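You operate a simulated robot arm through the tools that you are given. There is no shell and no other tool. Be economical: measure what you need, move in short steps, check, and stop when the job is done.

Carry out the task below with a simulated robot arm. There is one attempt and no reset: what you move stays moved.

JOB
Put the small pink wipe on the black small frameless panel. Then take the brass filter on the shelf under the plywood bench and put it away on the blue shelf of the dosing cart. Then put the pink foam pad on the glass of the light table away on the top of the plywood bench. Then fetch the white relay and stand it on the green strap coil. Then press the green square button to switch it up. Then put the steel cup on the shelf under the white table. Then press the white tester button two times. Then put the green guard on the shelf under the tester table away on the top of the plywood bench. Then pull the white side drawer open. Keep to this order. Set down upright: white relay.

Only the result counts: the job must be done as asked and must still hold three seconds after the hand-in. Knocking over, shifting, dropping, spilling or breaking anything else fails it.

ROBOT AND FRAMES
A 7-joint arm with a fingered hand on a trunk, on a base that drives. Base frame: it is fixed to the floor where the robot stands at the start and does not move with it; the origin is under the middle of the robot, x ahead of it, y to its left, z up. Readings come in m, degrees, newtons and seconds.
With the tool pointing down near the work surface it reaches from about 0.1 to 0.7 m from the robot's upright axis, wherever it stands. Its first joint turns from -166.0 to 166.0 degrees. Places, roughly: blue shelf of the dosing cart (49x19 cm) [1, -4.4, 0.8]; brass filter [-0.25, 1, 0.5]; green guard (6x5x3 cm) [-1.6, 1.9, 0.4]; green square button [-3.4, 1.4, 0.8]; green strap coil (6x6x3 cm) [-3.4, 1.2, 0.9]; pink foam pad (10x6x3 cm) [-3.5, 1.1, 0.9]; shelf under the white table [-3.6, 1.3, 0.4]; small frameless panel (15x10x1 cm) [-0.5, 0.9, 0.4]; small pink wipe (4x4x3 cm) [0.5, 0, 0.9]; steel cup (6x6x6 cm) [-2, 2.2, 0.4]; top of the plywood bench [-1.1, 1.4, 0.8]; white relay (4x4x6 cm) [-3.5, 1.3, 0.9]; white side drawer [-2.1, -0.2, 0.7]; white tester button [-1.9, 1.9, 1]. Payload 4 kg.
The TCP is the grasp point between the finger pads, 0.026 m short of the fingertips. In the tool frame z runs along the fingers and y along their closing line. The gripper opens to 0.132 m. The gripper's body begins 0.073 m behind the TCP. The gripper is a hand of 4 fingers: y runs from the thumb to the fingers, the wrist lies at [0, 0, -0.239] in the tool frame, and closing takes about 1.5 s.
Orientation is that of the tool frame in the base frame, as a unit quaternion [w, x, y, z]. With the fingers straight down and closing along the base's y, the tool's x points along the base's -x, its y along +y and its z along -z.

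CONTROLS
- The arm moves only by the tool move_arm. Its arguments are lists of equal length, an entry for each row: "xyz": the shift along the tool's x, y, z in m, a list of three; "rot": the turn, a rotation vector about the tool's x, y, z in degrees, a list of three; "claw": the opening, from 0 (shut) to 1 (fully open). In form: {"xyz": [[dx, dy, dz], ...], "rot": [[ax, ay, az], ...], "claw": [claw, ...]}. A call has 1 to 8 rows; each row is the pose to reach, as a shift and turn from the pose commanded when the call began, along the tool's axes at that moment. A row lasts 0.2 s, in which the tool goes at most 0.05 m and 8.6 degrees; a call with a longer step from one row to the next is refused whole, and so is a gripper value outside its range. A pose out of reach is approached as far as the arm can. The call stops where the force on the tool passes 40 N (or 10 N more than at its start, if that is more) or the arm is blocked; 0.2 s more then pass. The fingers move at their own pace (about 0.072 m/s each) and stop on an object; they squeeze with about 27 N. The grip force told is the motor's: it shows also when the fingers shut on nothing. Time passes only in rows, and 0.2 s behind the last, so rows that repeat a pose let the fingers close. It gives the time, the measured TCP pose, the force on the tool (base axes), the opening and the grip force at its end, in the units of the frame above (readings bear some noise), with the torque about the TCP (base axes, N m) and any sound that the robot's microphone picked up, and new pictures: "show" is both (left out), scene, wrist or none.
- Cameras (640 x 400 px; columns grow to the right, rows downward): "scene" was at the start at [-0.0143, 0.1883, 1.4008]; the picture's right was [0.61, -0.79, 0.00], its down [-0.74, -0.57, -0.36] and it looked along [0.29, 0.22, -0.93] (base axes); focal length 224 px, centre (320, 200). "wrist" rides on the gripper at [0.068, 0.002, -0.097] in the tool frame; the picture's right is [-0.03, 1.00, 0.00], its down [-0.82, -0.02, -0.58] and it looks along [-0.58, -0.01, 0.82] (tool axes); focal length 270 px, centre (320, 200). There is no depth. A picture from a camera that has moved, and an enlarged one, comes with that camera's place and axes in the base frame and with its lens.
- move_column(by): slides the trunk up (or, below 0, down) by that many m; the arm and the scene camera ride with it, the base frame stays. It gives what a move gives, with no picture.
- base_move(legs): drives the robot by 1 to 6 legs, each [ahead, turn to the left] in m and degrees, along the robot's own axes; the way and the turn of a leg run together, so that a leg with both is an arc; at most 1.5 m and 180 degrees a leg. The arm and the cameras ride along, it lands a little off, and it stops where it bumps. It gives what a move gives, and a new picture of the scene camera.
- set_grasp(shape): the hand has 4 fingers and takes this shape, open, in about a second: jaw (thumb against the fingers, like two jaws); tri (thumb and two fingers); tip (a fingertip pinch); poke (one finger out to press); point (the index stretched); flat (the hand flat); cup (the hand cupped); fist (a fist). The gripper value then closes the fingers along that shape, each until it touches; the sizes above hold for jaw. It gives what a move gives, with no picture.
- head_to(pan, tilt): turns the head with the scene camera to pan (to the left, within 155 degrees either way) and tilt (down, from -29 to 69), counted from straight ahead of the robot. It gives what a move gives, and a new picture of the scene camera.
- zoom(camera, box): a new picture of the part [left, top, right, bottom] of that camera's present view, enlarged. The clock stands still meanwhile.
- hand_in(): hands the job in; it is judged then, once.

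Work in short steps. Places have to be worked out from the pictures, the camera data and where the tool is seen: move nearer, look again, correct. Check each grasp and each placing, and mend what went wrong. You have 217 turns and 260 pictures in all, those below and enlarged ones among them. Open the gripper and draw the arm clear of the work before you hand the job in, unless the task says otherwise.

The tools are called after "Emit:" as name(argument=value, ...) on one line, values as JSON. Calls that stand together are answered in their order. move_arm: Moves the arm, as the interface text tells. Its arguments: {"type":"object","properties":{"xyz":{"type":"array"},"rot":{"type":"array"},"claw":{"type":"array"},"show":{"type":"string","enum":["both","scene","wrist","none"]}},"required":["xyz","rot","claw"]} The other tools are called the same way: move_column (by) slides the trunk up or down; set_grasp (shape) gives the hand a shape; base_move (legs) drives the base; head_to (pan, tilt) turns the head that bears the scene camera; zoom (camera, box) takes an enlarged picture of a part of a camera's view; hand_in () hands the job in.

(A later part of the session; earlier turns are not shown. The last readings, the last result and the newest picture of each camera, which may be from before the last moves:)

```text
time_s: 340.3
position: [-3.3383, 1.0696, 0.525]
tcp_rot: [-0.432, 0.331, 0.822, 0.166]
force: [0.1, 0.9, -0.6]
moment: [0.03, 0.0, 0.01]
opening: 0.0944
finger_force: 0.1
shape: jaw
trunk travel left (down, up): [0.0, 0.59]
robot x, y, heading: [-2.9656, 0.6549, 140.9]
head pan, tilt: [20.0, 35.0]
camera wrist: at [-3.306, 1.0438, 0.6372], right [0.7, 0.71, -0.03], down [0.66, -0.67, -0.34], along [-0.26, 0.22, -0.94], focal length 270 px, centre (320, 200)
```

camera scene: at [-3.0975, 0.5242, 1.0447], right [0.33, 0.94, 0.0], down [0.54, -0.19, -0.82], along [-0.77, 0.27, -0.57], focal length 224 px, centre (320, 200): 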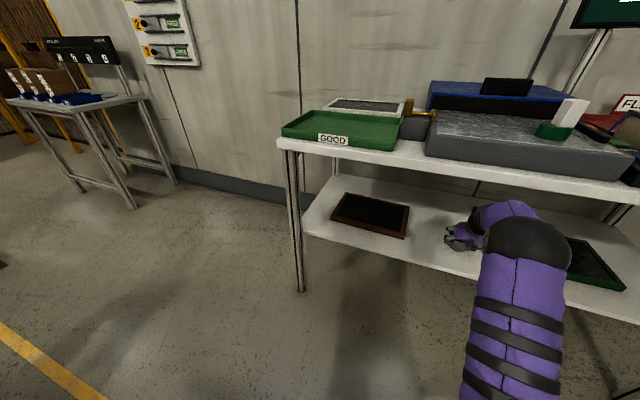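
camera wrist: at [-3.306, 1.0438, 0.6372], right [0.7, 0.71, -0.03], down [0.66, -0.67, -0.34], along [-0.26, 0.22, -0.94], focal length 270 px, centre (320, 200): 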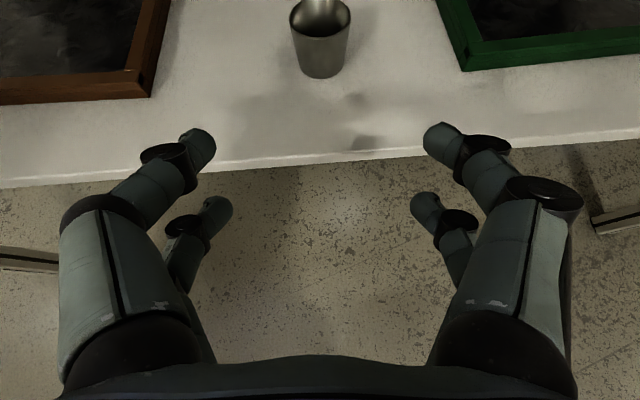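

The cup stands on the white table's shelf. Next the white FLASH button at ≈(-1.89,1.922,0.98). I back off, raise the trunk, and drive to face it.

Emit:
base_move(legs=[[-0.06, 0]])

Emit:
move_column(by=0.4)

Emit:
base_move(legs=[[0, -91], [0.95, 0]])

Emit:
head_to(pan=10, tilt=30)

```text
time_s: 341.3
position: [-3.2919, 1.0322, 0.5247]
tcp_rot: [-0.432, 0.332, 0.822, 0.166]
force: [1.0, -0.3, -0.7]
moment: [0.01, 0.02, 0.02]
opening: 0.0945
finger_force: 0.0
shape: jaw
trunk travel left (down, up): [0.0, 0.59]
robot x, y, heading: [-2.9177, 0.6134, 140.8]
head pan, tilt: [20.0, 35.0]
camera scene: at [-3.0512, 0.4866, 1.0445], right [0.33, 0.94, 0.0], down [0.54, -0.19, -0.82], along [-0.77, 0.27, -0.57], focal length 224 px, centre (320, 200)
```

scene: 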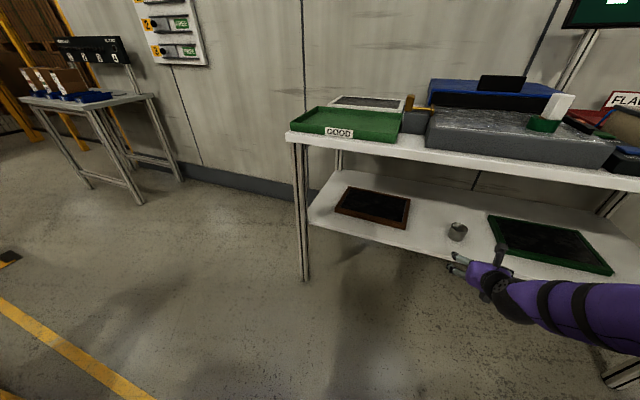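

```text
time_s: 345.1
position: [-3.2921, 1.0304, 0.9239]
tcp_rot: [-0.432, 0.332, 0.822, 0.166]
force: [0.2, 0.1, 0.0]
moment: [0.02, -0.03, 0.01]
opening: 0.0944
finger_force: 0.1
shape: jaw
trunk travel left (down, up): [-0.4, 0.19]
robot x, y, heading: [-2.9212, 0.6111, 140.9]
head pan, tilt: [20.0, 35.0]
```

```text
time_s: 354.2
position: [-1.9338, 1.7413, 0.9252]
tcp_rot: [-0.194, 0.811, 0.358, 0.42]
force: [-0.1, 0.1, 0.3]
moment: [0.03, 0.0, 0.01]
opening: 0.0943
finger_force: 0.1
shape: jaw
trunk travel left (down, up): [-0.4, 0.19]
robot x, y, heading: [-2.3392, 1.3561, 52.6]
head pan, tilt: [20.0, 35.0]
camera scene: at [-2.4717, 1.4851, 1.4445], right [0.96, -0.3, 0.0], down [-0.17, -0.55, -0.82], along [0.24, 0.78, -0.57], focal length 224 px, centre (320, 200)
```

scene: 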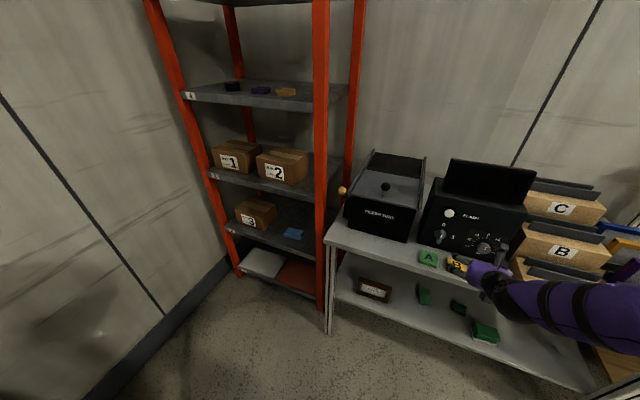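

```text
time_s: 355.0
position: [-1.9338, 1.7409, 0.9259]
tcp_rot: [-0.195, 0.81, 0.36, 0.419]
force: [1.2, 0.1, -0.7]
moment: [0.01, 0.0, 0.0]
opening: 0.0944
finger_force: 0.1
shape: jaw
trunk travel left (down, up): [-0.4, 0.19]
robot x, y, heading: [-2.341, 1.3555, 52.9]
head pan, tilt: [10.0, 30.0]
camera scene: at [-2.4564, 1.4815, 1.4523], right [0.89, -0.46, 0.0], down [-0.23, -0.45, -0.87], along [0.4, 0.77, -0.5], focal length 224 px, centre (320, 200)
```

scene: 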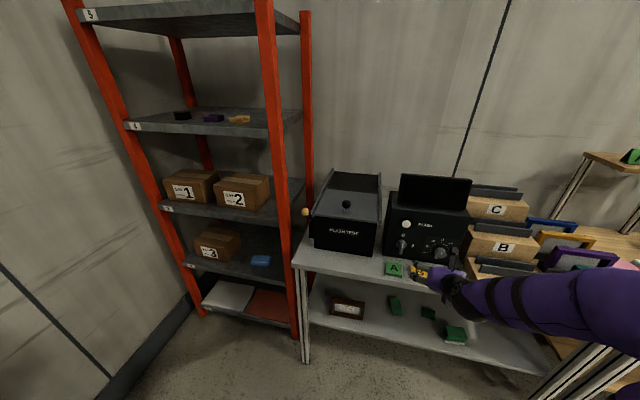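

Button confirmed at ≈(-1.885,1.922,0.98). I close the fingers and move to ~4 cm in front of it with a 60° tilt so the upper tip pair leads.

Emit:
move_arm(xyz=[[0.025, -0.02, 0.0], [0.05, -0.04, 0.0], [0.07, -0.06, 0.015], [0.085, -0.075, 0.035], [0.0975, -0.0835, 0.0502], [0.0975, -0.0835, 0.0502]], rot=[[0, 0, 0], [0, 0, 0], [0, 2, 0], [0, 4, 0], [0, 5, 0], [0, 5, 0]], claw=[0, 0, 0, 0, 0, 0], show="both")

Emit:
zoom(camera="scene", box=[360, 170, 488, 250])

```text
time_s: 356.4
position: [-1.9318, 1.8704, 0.9805]
tcp_rot: [-0.209, 0.792, 0.35, 0.455]
force: [-0.4, -0.6, 0.4]
moment: [0.0, 0.05, 0.01]
opening: 0.0
finger_force: 27.1
shape: jaw
trunk travel left (down, up): [-0.4, 0.19]
robot x, y, heading: [-2.3417, 1.3533, 52.7]
head pan, tilt: [10.0, 30.0]
camera scene: at [-2.4563, 1.4817, 1.4523], right [0.89, -0.46, 0.0], down [-0.23, -0.44, -0.87], along [0.4, 0.77, -0.5], focal length 224 px, centre (320, 200)
camera wrist: at [-1.9605, 1.8301, 1.0871], right [0.74, -0.68, -0.04], down [-0.63, -0.66, -0.42], along [0.26, 0.33, -0.91], focal length 270 px, centre (320, 200)
```

scene: 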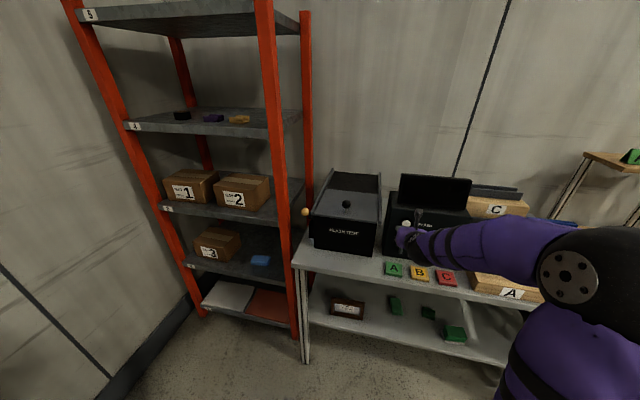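
wrist: 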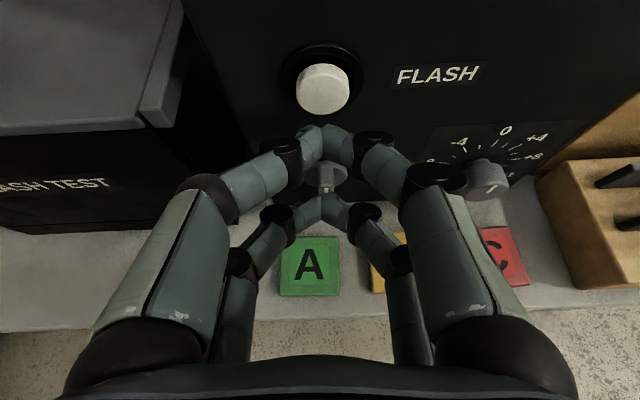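

```text
5.00 times, centred on (424, 210) of scene
camera zoom: at [-2.4563, 1.4817, 1.4523], right [0.89, -0.46, 0.0], down [-0.23, -0.44, -0.87], along [0.4, 0.77, -0.5], focal length 1121 px, centre (-200, 150)
```

zoom: 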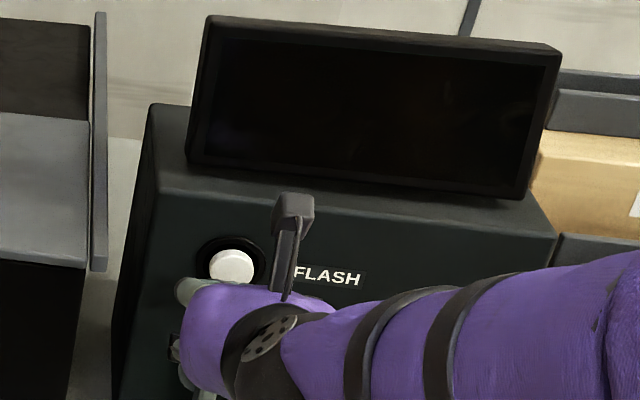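

Aligned. I approach to 5 mm, then press in small steps.

Emit:
move_arm(xyz=[[0.008, 0.003, 0.014], [0.0165, 0.0056, 0.0286]], rot=[[0, 0, 0], [0, 0, 0]], claw=[0, 0], show="wrist")

Emit:
move_arm(xyz=[[0.0025, 0, 0.0043]], rot=[[0, 0, 0]], claw=[0], show="none")

```text
time_s: 357.0
position: [-1.9056, 1.89, 0.9776]
tcp_rot: [-0.21, 0.792, 0.35, 0.455]
force: [-1.1, -2.9, -0.4]
moment: [0.01, -0.01, 0.01]
opening: 0.0
finger_force: 26.7
shape: jaw
trunk travel left (down, up): [-0.4, 0.19]
robot x, y, heading: [-2.3409, 1.3559, 52.8]
head pan, tilt: [10.0, 30.0]
heard: click
camera wrist: at [-1.9342, 1.8507, 1.0859], right [0.74, -0.68, -0.04], down [-0.62, -0.66, -0.42], along [0.26, 0.33, -0.91], focal length 270 px, centre (320, 200)
```

wrist: 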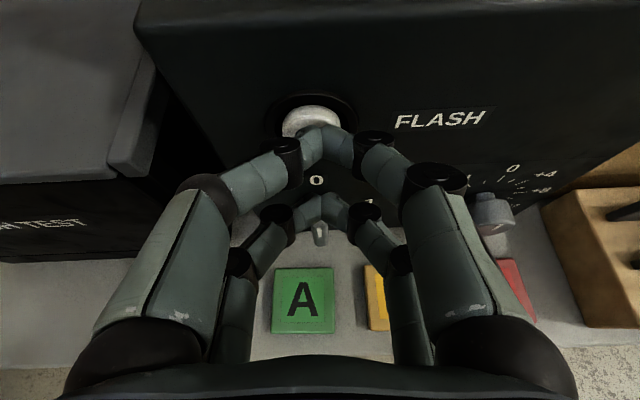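

```text
time_s: 357.4
position: [-1.9033, 1.8923, 0.9768]
tcp_rot: [-0.209, 0.792, 0.35, 0.454]
force: [-11.7, -12.5, 0.7]
moment: [0.09, -0.07, 0.01]
opening: 0.0001
finger_force: 26.9
shape: jaw
trunk travel left (down, up): [-0.4, 0.19]
robot x, y, heading: [-2.3432, 1.3534, 52.9]
head pan, tilt: [10.0, 30.0]
```

One click. I back off 3 cm to release, then press a second time.

Emit:
move_arm(xyz=[[-0.01, 0, -0.0173], [-0.016, 0, -0.0277], [-0.016, 0, -0.0277]], rot=[[0, 0, 0], [0, 0, 0], [0, 0, 0]], claw=[0, 0, 0], show="wrist")

Emit:
move_arm(xyz=[[0.008, 0, 0.0139], [0.016, 0, 0.0277]], rot=[[0, 0, 0], [0, 0, 0]], claw=[0, 0], show="none")

Emit:
move_arm(xyz=[[-0.01, 0, -0.0173], [-0.025, 0, -0.0433], [-0.04, 0, -0.0693]], rot=[[0, 0, 0], [0, 0, 0], [0, 0, 0]], claw=[0, 0, 0], show="both")

```text
time_s: 358.2
position: [-1.9233, 1.8688, 0.9772]
tcp_rot: [-0.21, 0.791, 0.35, 0.455]
force: [0.2, 0.4, -0.8]
moment: [0.04, 0.0, 0.04]
opening: 0.0
finger_force: 27.4
shape: jaw
trunk travel left (down, up): [-0.4, 0.19]
robot x, y, heading: [-2.3409, 1.3545, 52.7]
head pan, tilt: [10.0, 30.0]
camera wrist: at [-1.9529, 1.8302, 1.0857], right [0.74, -0.68, -0.04], down [-0.63, -0.66, -0.42], along [0.26, 0.33, -0.91], focal length 270 px, centre (320, 200)
```

wrist: 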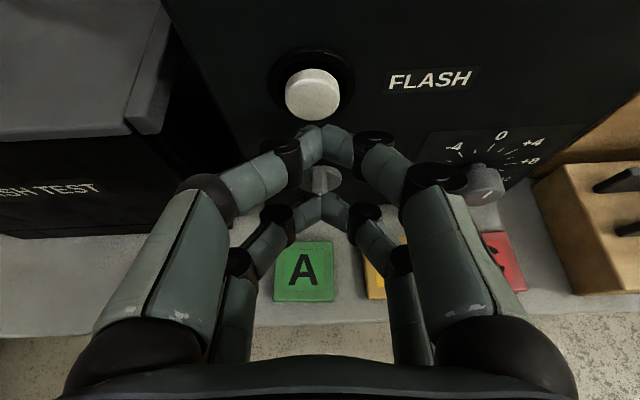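

```text
time_s: 358.8
position: [-1.904, 1.8926, 0.9766]
tcp_rot: [-0.21, 0.792, 0.351, 0.453]
force: [-10.8, -15.9, 0.7]
moment: [0.11, -0.06, -0.11]
opening: 0.0004
finger_force: 26.5
shape: jaw
trunk travel left (down, up): [-0.4, 0.19]
robot x, y, heading: [-2.3423, 1.352, 53.0]
head pan, tilt: [10.0, 30.0]
heard: click
```

```text
time_s: 359.6
position: [-1.9574, 1.8352, 0.9767]
tcp_rot: [-0.21, 0.792, 0.349, 0.455]
force: [0.1, -0.4, -1.3]
moment: [-0.01, 0.01, 0.0]
opening: 0.0
finger_force: 27.1
shape: jaw
trunk travel left (down, up): [-0.4, 0.19]
robot x, y, heading: [-2.3401, 1.3575, 53.2]
head pan, tilt: [10.0, 30.0]
camera scene: at [-2.4563, 1.4817, 1.4523], right [0.89, -0.46, 0.0], down [-0.23, -0.44, -0.87], along [0.4, 0.77, -0.5], focal length 224 px, centre (320, 200)
camera wrist: at [-1.9862, 1.7959, 1.0851], right [0.74, -0.68, -0.04], down [-0.62, -0.66, -0.42], along [0.26, 0.33, -0.91], focal length 270 px, centre (320, 200)
```

scene: 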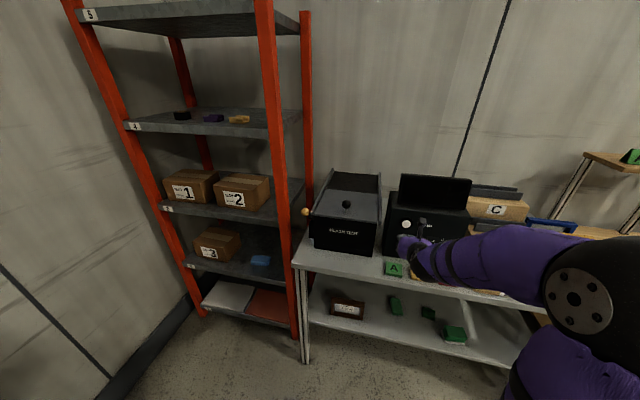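
wrist: 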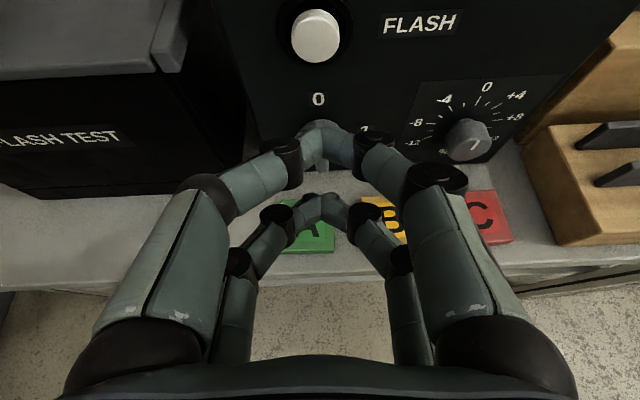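

Two clicks registered. Next the green guard; I back off, lower the trunk and look at the shelf under the tester table.

Emit:
base_move(legs=[[-0.25, 0]])

Emit:
move_column(by=-0.4)

Emit:
head_to(pan=-15, tilt=25)

Emit:
zoom(camera="scene", box=[200, 150, 440, 300])

```text
time_s: 361.4
position: [-2.1096, 1.6397, 0.9767]
tcp_rot: [-0.212, 0.79, 0.353, 0.454]
force: [0.5, 0.1, 0.2]
moment: [0.01, -0.02, -0.02]
opening: 0.0
finger_force: 27.2
shape: jaw
trunk travel left (down, up): [-0.4, 0.19]
robot x, y, heading: [-2.4875, 1.157, 53.0]
head pan, tilt: [10.0, 30.0]
camera scene: at [-2.6063, 1.2834, 1.4523], right [0.89, -0.45, 0.0], down [-0.23, -0.45, -0.87], along [0.39, 0.77, -0.5], focal length 224 px, centre (320, 200)
```

scene: 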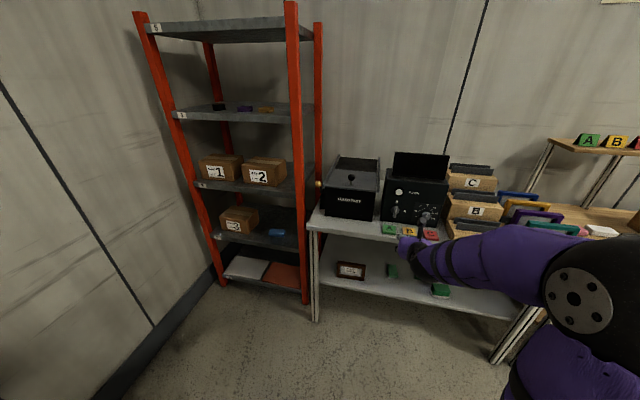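

```text
time_s: 365.2
position: [-2.1091, 1.6407, 0.5762]
tcp_rot: [-0.211, 0.79, 0.353, 0.454]
force: [0.2, -0.2, -0.1]
moment: [0.0, 0.0, 0.02]
opening: 0.0001
finger_force: 27.0
shape: jaw
trunk travel left (down, up): [0.0, 0.59]
robot x, y, heading: [-2.4912, 1.153, 53.4]
head pan, tilt: [10.0, 30.0]
```

```text
time_s: 366.1
position: [-2.1099, 1.6408, 0.5769]
tcp_rot: [-0.211, 0.79, 0.353, 0.454]
force: [0.1, 0.6, 0.0]
moment: [-0.01, -0.02, 0.02]
opening: 0.0
finger_force: 26.8
shape: jaw
trunk travel left (down, up): [0.0, 0.59]
robot x, y, heading: [-2.4909, 1.157, 52.9]
head pan, tilt: [-15.0, 25.0]
camera scene: at [-2.5748, 1.2596, 1.0603], right [0.62, -0.79, 0.0], down [-0.33, -0.26, -0.91], along [0.71, 0.56, -0.42], focal length 224 px, centre (320, 200)
```

scene: 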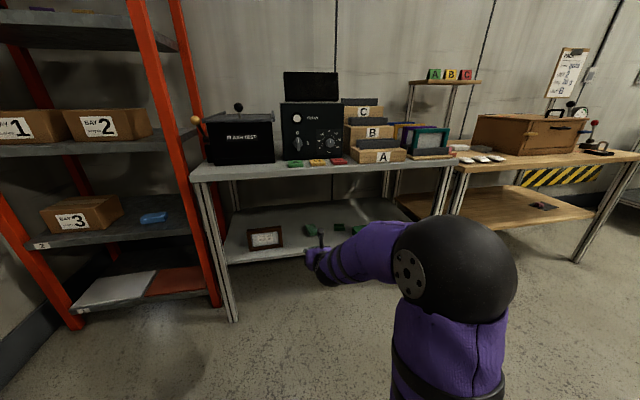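

```text
2.67 times, centred on (320, 225) of scene
camera zoom: at [-2.5748, 1.2596, 1.0603], right [0.62, -0.79, 0.0], down [-0.33, -0.26, -0.91], along [0.71, 0.56, -0.42], focal length 598 px, centre (320, 133)
```

zoom: 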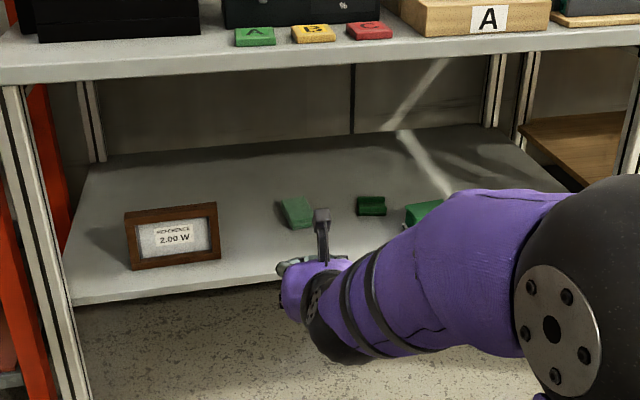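

The dark green U-shaped item (zoom 370,205) looks like the guard. I zoom further to be sure.

Emit:
zoom(camera="scene", box=[296, 215, 392, 245])

```text
6.67 times, centred on (344, 230) of scene
camera zoom: at [-2.5748, 1.2596, 1.0603], right [0.62, -0.79, 0.0], down [-0.33, -0.26, -0.91], along [0.71, 0.56, -0.42], focal length 1494 px, centre (160, 0)
```

zoom: 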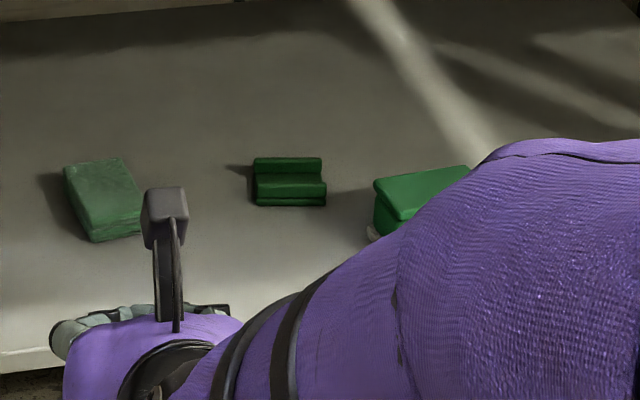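

Guard identified at ≈(-1.632,1.859, z 0.355–0.385). I reposition the base in front of it.

Emit:
base_move(legs=[[0, -50], [0.33, 0], [0, 48]])

Emit:
move_arm(xyz=[[0, 0, 0], [0, 0, 0], [0, 0, 0]], rot=[[0, 0, 0], [0, 0, 0], [0, 0, 0]], claw=[0.8, 0.8, 0.8], show="wrist")

```text
time_s: 373.3
position: [-1.7709, 1.6474, 0.5766]
tcp_rot: [-0.206, 0.794, 0.344, 0.456]
force: [0.0, 0.6, -0.2]
moment: [0.0, -0.01, 0.0]
opening: 0.0
finger_force: 27.2
shape: jaw
trunk travel left (down, up): [0.0, 0.59]
robot x, y, heading: [-2.1588, 1.1704, 51.9]
head pan, tilt: [-15.0, 25.0]
camera scene: at [-2.2435, 1.2752, 1.0603], right [0.6, -0.8, 0.0], down [-0.34, -0.25, -0.91], along [0.72, 0.55, -0.42], focal length 224 px, centre (320, 200)
```

scene: 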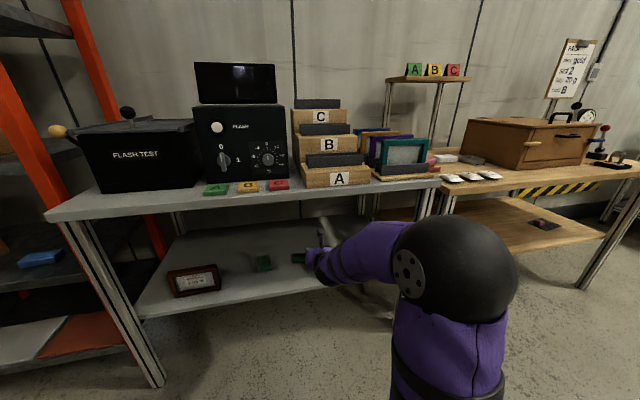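

```text
time_s: 374.1
position: [-1.7697, 1.6465, 0.5766]
tcp_rot: [-0.207, 0.794, 0.344, 0.456]
force: [-0.7, -0.6, -0.4]
moment: [-0.01, 0.0, -0.02]
opening: 0.1004
finger_force: 0.0
shape: jaw
trunk travel left (down, up): [0.0, 0.59]
robot x, y, heading: [-2.1571, 1.1704, 52.1]
head pan, tilt: [-15.0, 25.0]
camera wrist: at [-1.7998, 1.6075, 0.685], right [0.73, -0.69, -0.04], down [-0.63, -0.65, -0.42], along [0.26, 0.33, -0.91], focal length 270 px, centre (320, 200)
```

wrist: 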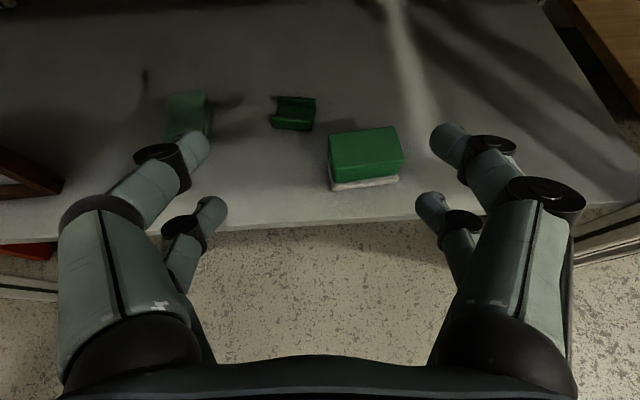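

Guard seen at (-1.642,1.857), with a sponge near to its right. I move forward/left, staying high.

Emit:
move_arm(xyz=[[0.01, -0.012, 0.043], [0.02, -0.024, 0.086], [0.03, -0.036, 0.129], [0.0411, -0.047, 0.1724]], rot=[[0, 0, 0], [0, 0, 0], [0, 0, 0], [0, 0, 0]], claw=[0.65, 0.65, 0.65, 0.65], show="wrist")

```text
time_s: 375.1
position: [-1.6904, 1.8051, 0.5272]
tcp_rot: [-0.207, 0.794, 0.345, 0.456]
force: [0.3, -0.4, 1.1]
moment: [-0.02, -0.01, -0.04]
opening: 0.0823
finger_force: 0.1
shape: jaw
trunk travel left (down, up): [0.0, 0.59]
robot x, y, heading: [-2.1623, 1.1691, 52.1]
head pan, tilt: [-15.0, 25.0]
camera wrist: at [-1.7202, 1.7657, 0.6353], right [0.73, -0.69, -0.04], down [-0.63, -0.65, -0.42], along [0.27, 0.33, -0.91], focal length 270 px, centre (320, 200)
```

wrist: 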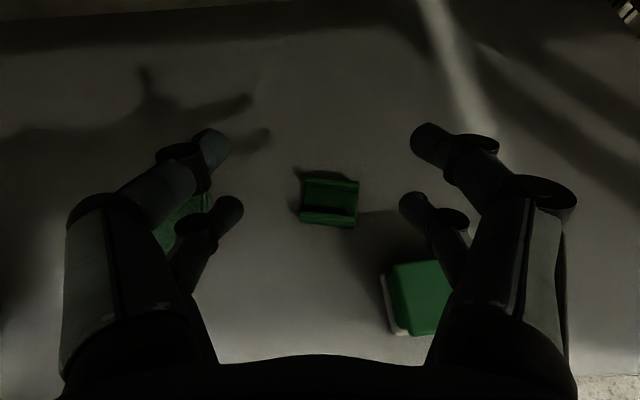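

Guard centred. I swing forward and down as before, first part.

Emit:
move_arm(xyz=[[-0.0025, 0.003, 0.036], [-0.0093, 0.006, 0.0744], [-0.022, 0.009, 0.1025], [-0.0437, 0.009, 0.1149]], rot=[[0, -5, 0], [0, -10, 0], [0, -16, 0], [0, -22, 0]], claw=[0.7, 0.7, 0.7, 0.7], show="both")

```text
time_s: 376.1
position: [-1.6335, 1.8545, 0.4313]
tcp_rot: [-0.136, 0.867, 0.378, 0.296]
force: [0.0, 0.1, 0.4]
moment: [-0.02, -0.02, 0.02]
opening: 0.0878
finger_force: 0.1
shape: jaw
trunk travel left (down, up): [0.0, 0.59]
robot x, y, heading: [-2.1604, 1.1695, 51.9]
head pan, tilt: [-15.0, 25.0]
camera scene: at [-2.2436, 1.2751, 1.0603], right [0.6, -0.8, 0.0], down [-0.34, -0.25, -0.91], along [0.72, 0.55, -0.42], focal length 224 px, centre (320, 200)
camera wrist: at [-1.6328, 1.8476, 0.5502], right [0.72, -0.69, -0.03], down [-0.69, -0.72, -0.05], along [0.01, 0.05, -1.0], focal length 270 px, centre (320, 200)
```

scene: 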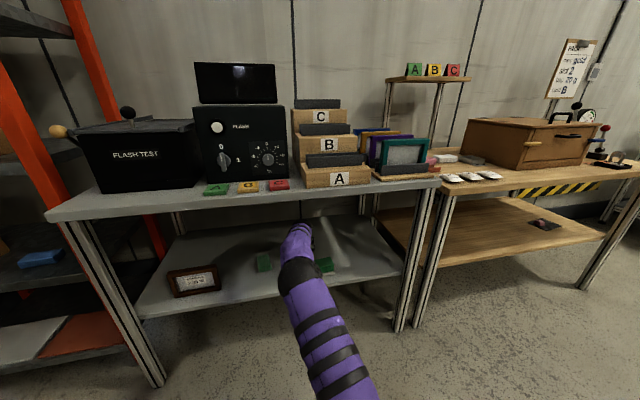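
wrist: 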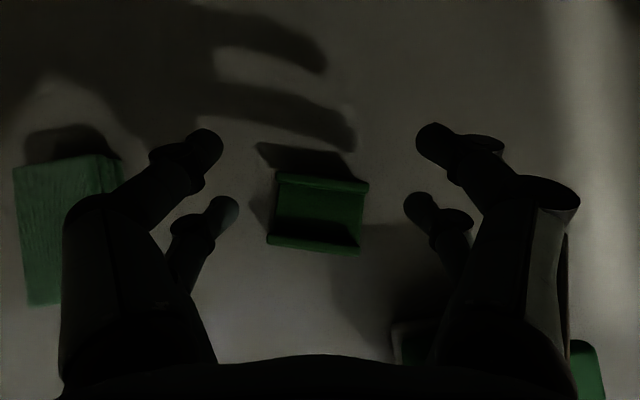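

Guard centred, yawed ~7°. I finish lowering to z≈0.39 with a small yaw correction.

Emit:
move_arm(xyz=[[-0.0139, 0, 0.0145], [-0.0284, 0, 0.0298]], rot=[[-2.1, -4, 2.7], [-4.3, -8, 5.5]], claw=[0.7, 0.7], show="wrist")

```text
time_s: 376.7
position: [-1.635, 1.8531, 0.3949]
tcp_rot: [-0.093, 0.906, 0.333, 0.245]
force: [3.9, 3.5, 11.8]
moment: [-0.34, -0.35, 0.15]
opening: 0.0875
finger_force: 0.1
shape: jaw
trunk travel left (down, up): [0.0, 0.59]
robot x, y, heading: [-2.1619, 1.1733, 51.9]
head pan, tilt: [-15.0, 25.0]
camera wrist: at [-1.6237, 1.857, 0.5135], right [0.63, -0.78, -0.02], down [-0.77, -0.63, 0.08], along [-0.08, -0.04, -1.0], focal length 270 px, centre (320, 200)
```

wrist: 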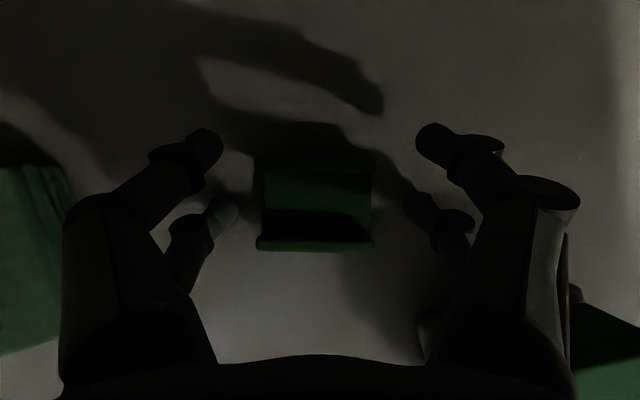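

Fingertip touched the shelf lightly; I raise 3 mm and close.

Emit:
move_arm(xyz=[[0.0015, 0, -0.003], [0.0015, 0, -0.003], [0.0015, 0, -0.003], [0.0015, 0, -0.003], [0.0015, 0, -0.003], [0.0015, 0, -0.003]], rot=[[0, 0, 0], [0, 0, 0], [0, 0, 0], [0, 0, 0], [0, 0, 0], [0, 0, 0]], claw=[0.7, 0, 0, 0, 0, 0], show="wrist")

```text
time_s: 378.1
position: [-1.6336, 1.8516, 0.3969]
tcp_rot: [-0.094, 0.906, 0.332, 0.244]
force: [1.5, -1.1, 15.2]
moment: [0.0, 0.16, -0.08]
opening: 0.0083
finger_force: 27.2
shape: jaw
trunk travel left (down, up): [0.0, 0.59]
robot x, y, heading: [-2.1588, 1.1741, 52.0]
head pan, tilt: [-15.0, 25.0]
camera wrist: at [-1.6231, 1.856, 0.5162], right [0.63, -0.78, -0.02], down [-0.77, -0.63, 0.09], along [-0.08, -0.04, -1.0], focal length 270 px, centre (320, 200)
```

wrist: 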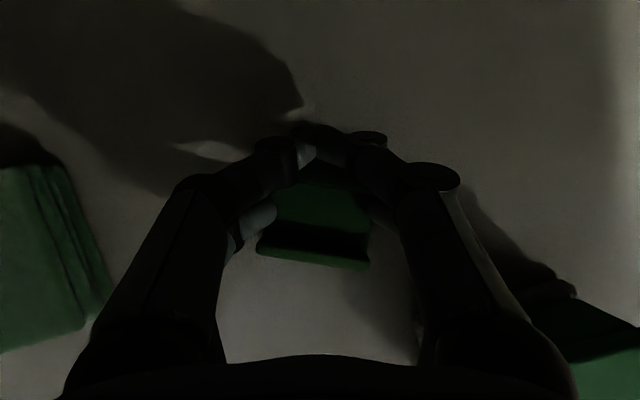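

The near pair holds the guard's ends. I lift slightly to check.

Emit:
move_arm(xyz=[[0.005, 0, -0.0087], [0.0125, 0, -0.0217]], rot=[[0, 0, 0], [0, 0, 0]], claw=[0, 0], show="wrist")

```text
time_s: 378.7
position: [-1.6364, 1.8529, 0.4174]
tcp_rot: [-0.092, 0.906, 0.334, 0.242]
force: [-0.3, -0.7, -0.4]
moment: [0.01, 0.02, 0.04]
opening: 0.007
finger_force: 27.1
shape: jaw
trunk travel left (down, up): [0.0, 0.59]
robot x, y, heading: [-2.1596, 1.1718, 51.9]
head pan, tilt: [-15.0, 25.0]
camera wrist: at [-1.6248, 1.8575, 0.5365], right [0.63, -0.78, -0.02], down [-0.77, -0.63, 0.09], along [-0.08, -0.05, -1.0], focal length 270 px, centre (320, 200)
```

wrist: 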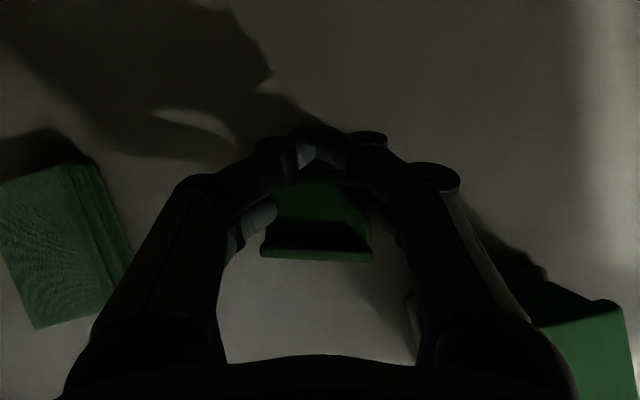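

Lifted with the hand. I carry it out along the reverse path.

Emit:
move_arm(xyz=[[0.015, 0, -0.026], [0.0275, 0, -0.0477], [0.027, 0, -0.0768], [0.018, 0, -0.111], [-0.0025, 0, -0.1458], [-0.0346, 0, -0.17], [-0.069, 0, -0.19], [-0.104, 0, -0.21]], rot=[[0, 3, 0], [0, 9, 0], [0, 16, 0], [0, 23, 0], [0, 29, 0], [0, 31, 0], [0, 31, 0], [0, 31, 0]], claw=[0, 0, 0, 0, 0, 0, 0, 0], show="both")

```text
time_s: 380.5
position: [-1.786, 1.726, 0.5527]
tcp_rot: [-0.177, 0.809, 0.297, 0.475]
force: [-0.6, -0.6, 0.0]
moment: [-0.01, 0.01, 0.01]
opening: 0.0071
finger_force: 26.9
shape: jaw
trunk travel left (down, up): [0.0, 0.59]
robot x, y, heading: [-2.1612, 1.1694, 52.0]
head pan, tilt: [-15.0, 25.0]
camera scene: at [-2.2434, 1.2754, 1.0602], right [0.6, -0.8, 0.0], down [-0.34, -0.25, -0.91], along [0.72, 0.55, -0.42], focal length 224 px, centre (320, 200)
camera wrist: at [-1.8213, 1.6911, 0.6604], right [0.64, -0.77, -0.03], down [-0.7, -0.57, -0.43], along [0.32, 0.3, -0.9], focal length 270 px, centre (320, 200)
```

scene: 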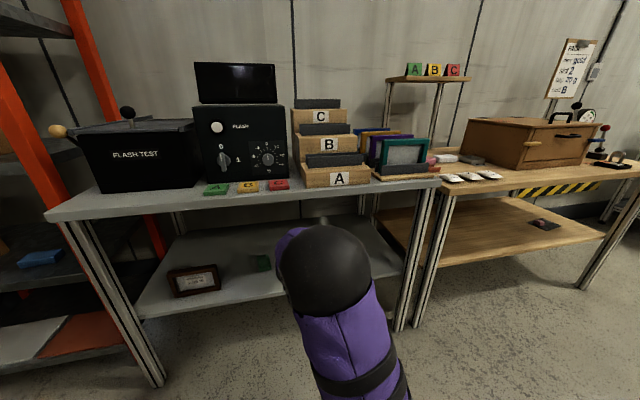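
wrist: 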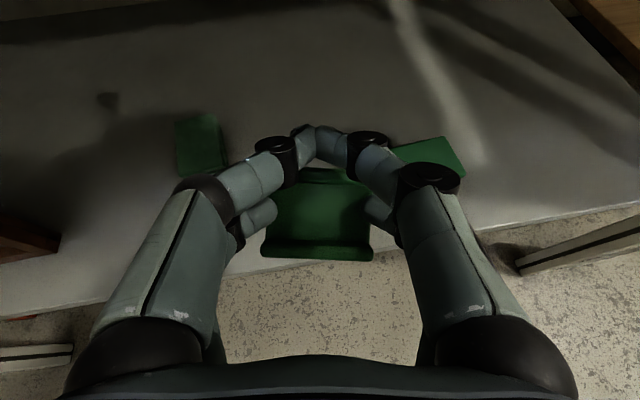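

Guard is held. Raise trunk, back away, and drive round to the bench front at a safe distance before facing it.

Emit:
base_move(legs=[[-0.2, 0]])

Emit:
move_column(by=0.4)

Emit:
base_move(legs=[[0, -86], [0.645, 0], [0, 83]])

Emit:
head_to(pan=10, tilt=30)

```text
time_s: 382.1
position: [-1.9071, 1.5699, 0.5526]
tcp_rot: [-0.177, 0.81, 0.296, 0.475]
force: [0.9, -0.5, 0.1]
moment: [0.0, -0.01, -0.01]
opening: 0.0074
finger_force: 27.2
shape: jaw
trunk travel left (down, up): [0.0, 0.59]
robot x, y, heading: [-2.2845, 1.0189, 52.1]
head pan, tilt: [-15.0, 25.0]
camera scene: at [-2.3652, 1.1194, 1.0603], right [0.6, -0.8, 0.0], down [-0.34, -0.25, -0.91], along [0.72, 0.55, -0.42], focal length 224 px, centre (320, 200)
```

scene: 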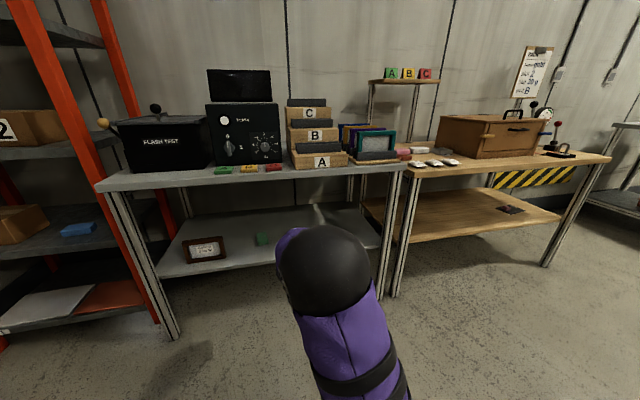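

```text
time_s: 385.9
position: [-1.9061, 1.5702, 0.953]
tcp_rot: [-0.177, 0.809, 0.296, 0.476]
force: [0.7, 0.2, -0.2]
moment: [-0.05, -0.03, 0.02]
opening: 0.0072
finger_force: 27.2
shape: jaw
trunk travel left (down, up): [-0.4, 0.19]
robot x, y, heading: [-2.2814, 1.0172, 52.0]
head pan, tilt: [-15.0, 25.0]
```

```text
time_s: 397.4
position: [-1.3392, 1.2178, 0.9527]
tcp_rot: [-0.173, 0.812, 0.288, 0.478]
force: [0.7, 0.1, -0.2]
moment: [0.01, 0.01, 0.0]
opening: 0.0071
finger_force: 26.9
shape: jaw
trunk travel left (down, up): [-0.4, 0.19]
robot x, y, heading: [-1.7275, 0.6698, 50.6]
head pan, tilt: [-15.0, 25.0]
camera scene: at [-1.8068, 0.7772, 1.4603], right [0.58, -0.81, 0.0], down [-0.34, -0.25, -0.91], along [0.74, 0.53, -0.42], focal length 224 px, centre (320, 200)
```

scene: 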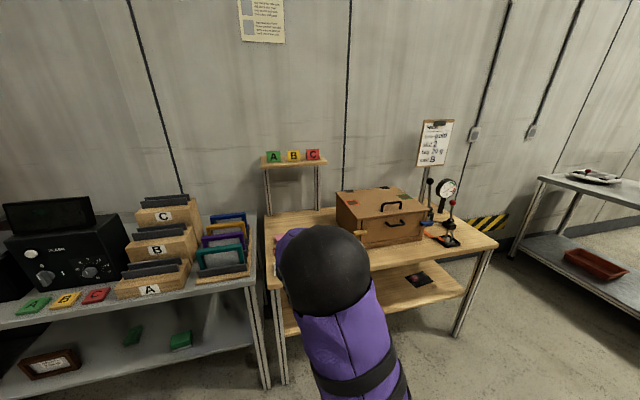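

```text
time_s: 398.3
position: [-1.3381, 1.2183, 0.9515]
tcp_rot: [-0.172, 0.812, 0.287, 0.478]
force: [0.6, -0.2, -0.6]
moment: [-0.02, -0.04, -0.04]
opening: 0.007
finger_force: 27.0
shape: jaw
trunk travel left (down, up): [-0.4, 0.19]
robot x, y, heading: [-1.7323, 0.6703, 50.6]
head pan, tilt: [10.0, 30.0]
camera scene: at [-1.8374, 0.8022, 1.4523], right [0.87, -0.49, 0.0], down [-0.24, -0.44, -0.87], along [0.42, 0.76, -0.5], focal length 224 px, centre (320, 200)
```

scene: 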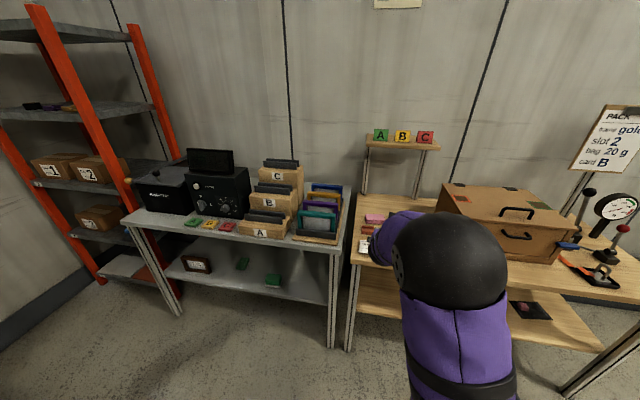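

I drive 0.25 m forward so the hand comes over the bench, and check with the wrist camera.

Emit:
base_move(legs=[[0.25, 0]])

Emit:
zoom(camera="wrist", box=[0, 0, 640, 400])

```text
time_s: 400.1
position: [-1.184, 1.4097, 0.9521]
tcp_rot: [-0.172, 0.812, 0.288, 0.478]
force: [-0.5, -0.1, 0.4]
moment: [-0.03, -0.02, 0.03]
opening: 0.0072
finger_force: 26.9
shape: jaw
trunk travel left (down, up): [-0.4, 0.19]
robot x, y, heading: [-1.5707, 0.865, 50.8]
head pan, tilt: [10.0, 30.0]
camera scene: at [-1.6825, 0.9927, 1.4523], right [0.87, -0.49, 0.0], down [-0.24, -0.44, -0.87], along [0.42, 0.76, -0.5], focal length 224 px, centre (320, 200)
```

scene: 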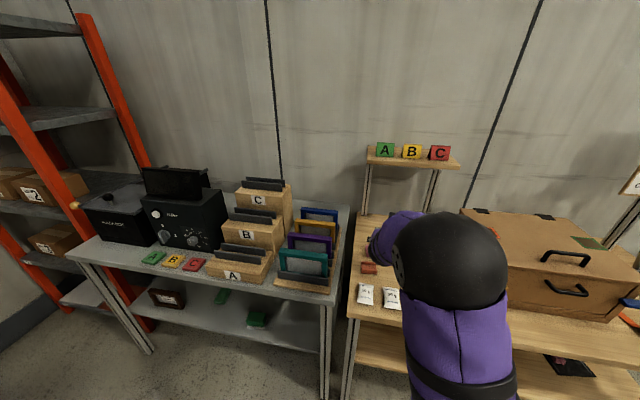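

```text
1.00 times, centred on (320, 200) of wrist (not enlarged: the box is as wide or as high as the picture)
camera zoom: at [-1.2207, 1.3752, 1.0605], right [0.62, -0.78, -0.03], down [-0.71, -0.55, -0.43], along [0.32, 0.29, -0.9], focal length 270 px, centre (320, 200)
```

zoom: 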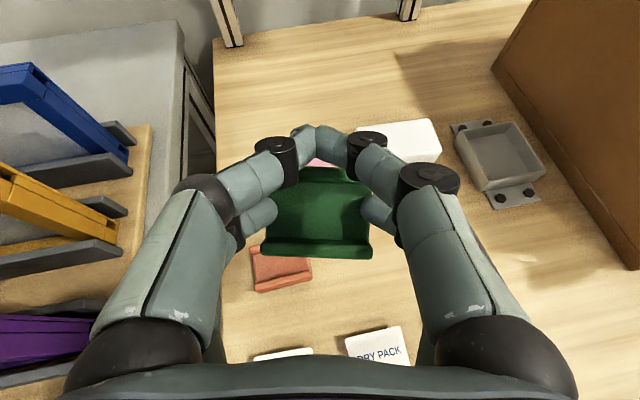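

Free spot among red item, bags, eraser and tray: S'≈(-1.105,1.37). I move over it while levelling the guard, to z≈0.82.

Emit:
move_arm(xyz=[[-0.0146, 0.02, 0.0149], [-0.0336, 0.04, 0.0323], [-0.0516, 0.06, 0.0514], [-0.0686, 0.075, 0.0722], [-0.0832, 0.081, 0.0872], [-0.0963, 0.081, 0.0944]], rot=[[0, -5, 0], [0, -10, 0], [0, -16, 0], [0, -22, 0], [0, -28, 0], [0, -31, 0]], claw=[0, 0, 0, 0, 0, 0], show="both")

```text
time_s: 401.5
position: [-1.1062, 1.3702, 0.8211]
tcp_rot: [-0.088, 0.911, 0.323, 0.242]
force: [0.1, 0.9, -0.9]
moment: [-0.02, 0.0, 0.01]
opening: 0.0069
finger_force: 26.8
shape: jaw
trunk travel left (down, up): [-0.4, 0.19]
robot x, y, heading: [-1.5683, 0.8635, 50.7]
head pan, tilt: [10.0, 30.0]
camera scene: at [-1.6824, 0.9927, 1.4523], right [0.87, -0.49, 0.0], down [-0.24, -0.44, -0.87], along [0.42, 0.76, -0.5], focal length 224 px, centre (320, 200)
camera wrist: at [-1.0945, 1.3753, 0.9392], right [0.61, -0.79, -0.02], down [-0.78, -0.61, 0.09], along [-0.08, -0.04, -1.0], focal length 270 px, centre (320, 200)
```

scene: 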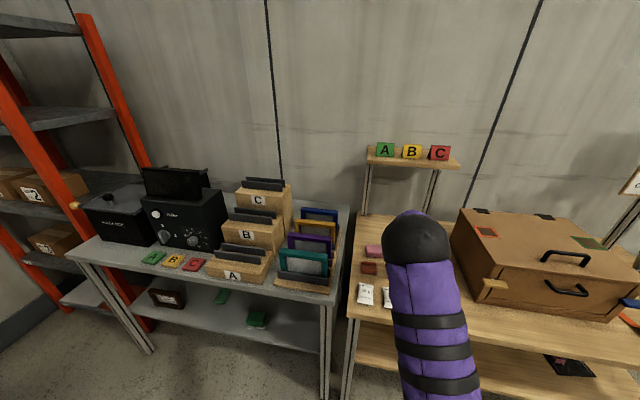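
wrist: 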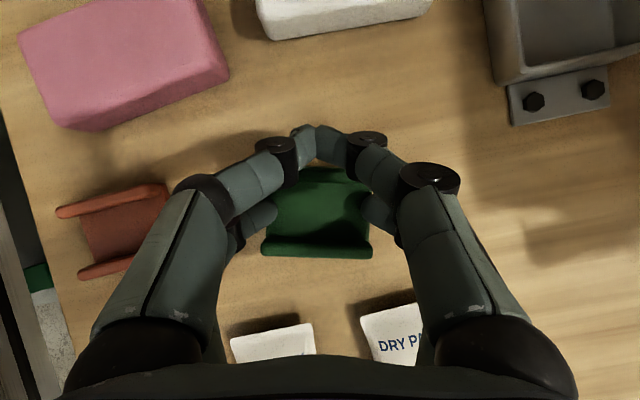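

Positioned over clear wood. I lower to contact.

Emit:
move_arm(xyz=[[-0.006, 0, 0.0104], [-0.012, 0, 0.0208]], rot=[[0, 0, 0], [0, 0, 0]], claw=[0, 0], show="none")

Emit:
move_arm(xyz=[[-0.002, 0, 0.0035]], rot=[[0, 0, 0]], claw=[0], show="none")

Emit:
move_arm(xyz=[[-0.002, 0, 0.0035]], rot=[[0, 0, 0]], claw=[0], show="wrist")

```text
time_s: 402.1
position: [-1.105, 1.3697, 0.8001]
tcp_rot: [-0.09, 0.91, 0.324, 0.245]
force: [0.1, -0.1, 7.7]
moment: [-0.04, -0.02, 0.0]
opening: 0.007
finger_force: 27.2
shape: jaw
trunk travel left (down, up): [-0.4, 0.19]
robot x, y, heading: [-1.5699, 0.8641, 50.8]
head pan, tilt: [10.0, 30.0]
```

```text
time_s: 402.5
position: [-1.104, 1.3705, 0.8]
tcp_rot: [-0.091, 0.909, 0.323, 0.247]
force: [-3.5, -5.6, 27.6]
moment: [-0.28, 0.14, -0.02]
opening: 0.0073
finger_force: 26.9
shape: jaw
trunk travel left (down, up): [-0.4, 0.19]
robot x, y, heading: [-1.5719, 0.8627, 50.7]
head pan, tilt: [10.0, 30.0]
```

```text
time_s: 402.9
position: [-1.1043, 1.3718, 0.7991]
tcp_rot: [-0.092, 0.908, 0.322, 0.253]
force: [0.1, 0.0, 15.0]
moment: [-0.04, 0.1, -0.03]
opening: 0.0075
finger_force: 27.2
shape: jaw
trunk travel left (down, up): [-0.4, 0.19]
robot x, y, heading: [-1.5729, 0.8598, 50.9]
head pan, tilt: [10.0, 30.0]
stopped in row 1: the force on the tool passed its limit at 42 N (the readings are from after the stop); the commanded pose is now the measured one
camera wrist: at [-1.0934, 1.3761, 0.918], right [0.61, -0.79, -0.02], down [-0.79, -0.61, 0.07], along [-0.07, -0.03, -1.0], focal length 270 px, centre (320, 200)
```

wrist: 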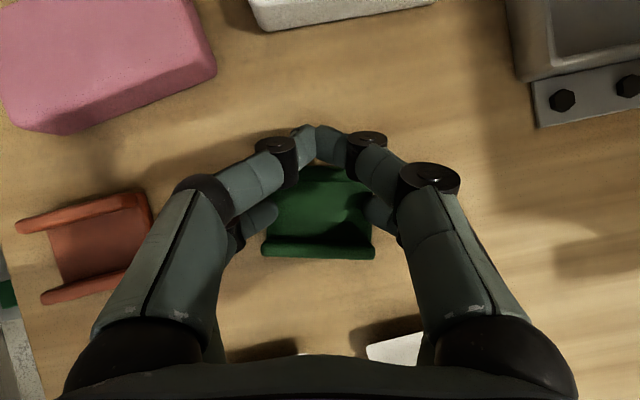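

Contact. I ease up 3 mm, open and withdraw up.

Emit:
move_arm(xyz=[[0.0015, 0, -0.003], [0.0015, 0, -0.003], [0.0015, 0, -0.003], [0.0015, 0, -0.003], [0.0015, 0, -0.003], [0.015, 0, -0.026], [0.035, 0, -0.06], [0.05, 0, -0.1]], rot=[[0, 0, 0], [0, 0, 0], [0, 0, 0], [0, 0, 0], [0, 0, 0], [0, 0, 0], [0, 0, 0], [0, 0, 0]], claw=[0, 0.7, 0.7, 0.7, 0.7, 0.7, 0.7, 0.7], show="wrist")

```text
time_s: 404.7
position: [-1.1107, 1.3677, 0.9083]
tcp_rot: [-0.091, 0.909, 0.323, 0.248]
force: [0.2, -0.5, -0.1]
moment: [0.0, 0.01, 0.03]
opening: 0.088
finger_force: 0.1
shape: jaw
trunk travel left (down, up): [-0.4, 0.19]
robot x, y, heading: [-1.5719, 0.8627, 50.8]
head pan, tilt: [10.0, 30.0]
camera wrist: at [-1.1012, 1.3708, 1.0265], right [0.61, -0.79, -0.02], down [-0.79, -0.61, 0.08], along [-0.08, -0.04, -1.0], focal length 270 px, centre (320, 200)
```

wrist: 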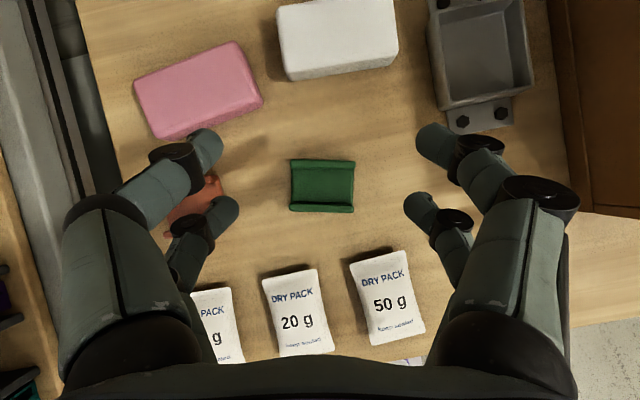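

The guard sits well on the bench. Finally the white side drawer at ≈(-2.1,-0.2,0.7). I back off and turn around to look.

Emit:
base_move(legs=[[-0.3, 0], [0, 178]])

Emit:
head_to(pan=0, tilt=35)

```text
time_s: 414.7
position: [-2.2611, 0.1616, 0.9077]
tcp_rot: [-0.252, -0.285, 0.921, -0.081]
force: [-0.5, -0.1, 0.1]
moment: [0.01, -0.03, 0.01]
opening: 0.088
finger_force: 0.2
shape: jaw
trunk travel left (down, up): [-0.4, 0.19]
robot x, y, heading: [-1.7621, 0.6258, -133.7]
head pan, tilt: [10.0, 30.0]
camera scene: at [-1.6595, 0.4916, 1.4523], right [-0.83, 0.55, 0.0], down [0.28, 0.42, -0.87], along [-0.48, -0.72, -0.5], focal length 224 px, centre (320, 200)
```

scene: 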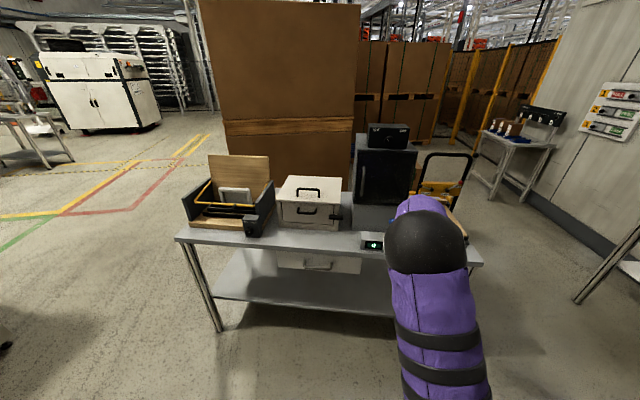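

```text
time_s: 415.4
position: [-2.2617, 0.1622, 0.9077]
tcp_rot: [-0.251, -0.286, 0.921, -0.081]
force: [0.7, -0.4, 0.5]
moment: [-0.05, -0.01, 0.0]
opening: 0.0877
finger_force: 0.1
shape: jaw
trunk travel left (down, up): [-0.4, 0.19]
robot x, y, heading: [-1.7631, 0.6279, -134.0]
head pan, tilt: [0.0, 35.0]
camera scene: at [-1.6701, 0.5032, 1.4445], right [-0.72, 0.69, 0.0], down [0.4, 0.41, -0.82], along [-0.57, -0.59, -0.57], focal length 224 px, centre (320, 200)
```

scene: 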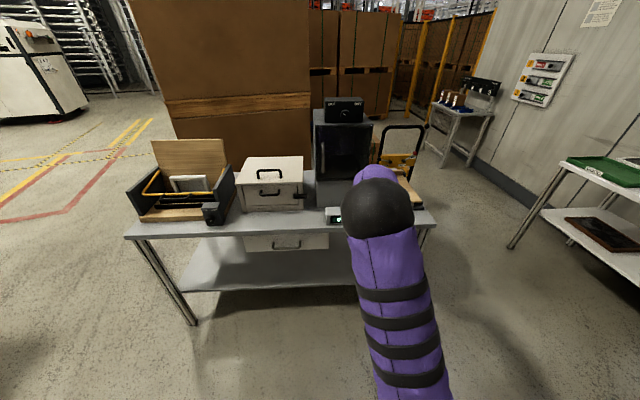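

I zoom on the drawer handle.

Emit:
zoom(camera="scene", box=[230, 200, 350, 275])

```text
5.33 times, centred on (290, 238) of scene
camera zoom: at [-1.6701, 0.5032, 1.4445], right [-0.72, 0.69, 0.0], down [0.4, 0.41, -0.82], along [-0.57, -0.59, -0.57], focal length 1196 px, centre (480, 0)
```

zoom: 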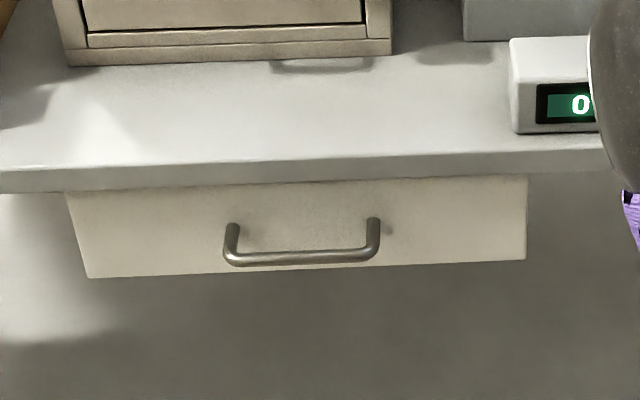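

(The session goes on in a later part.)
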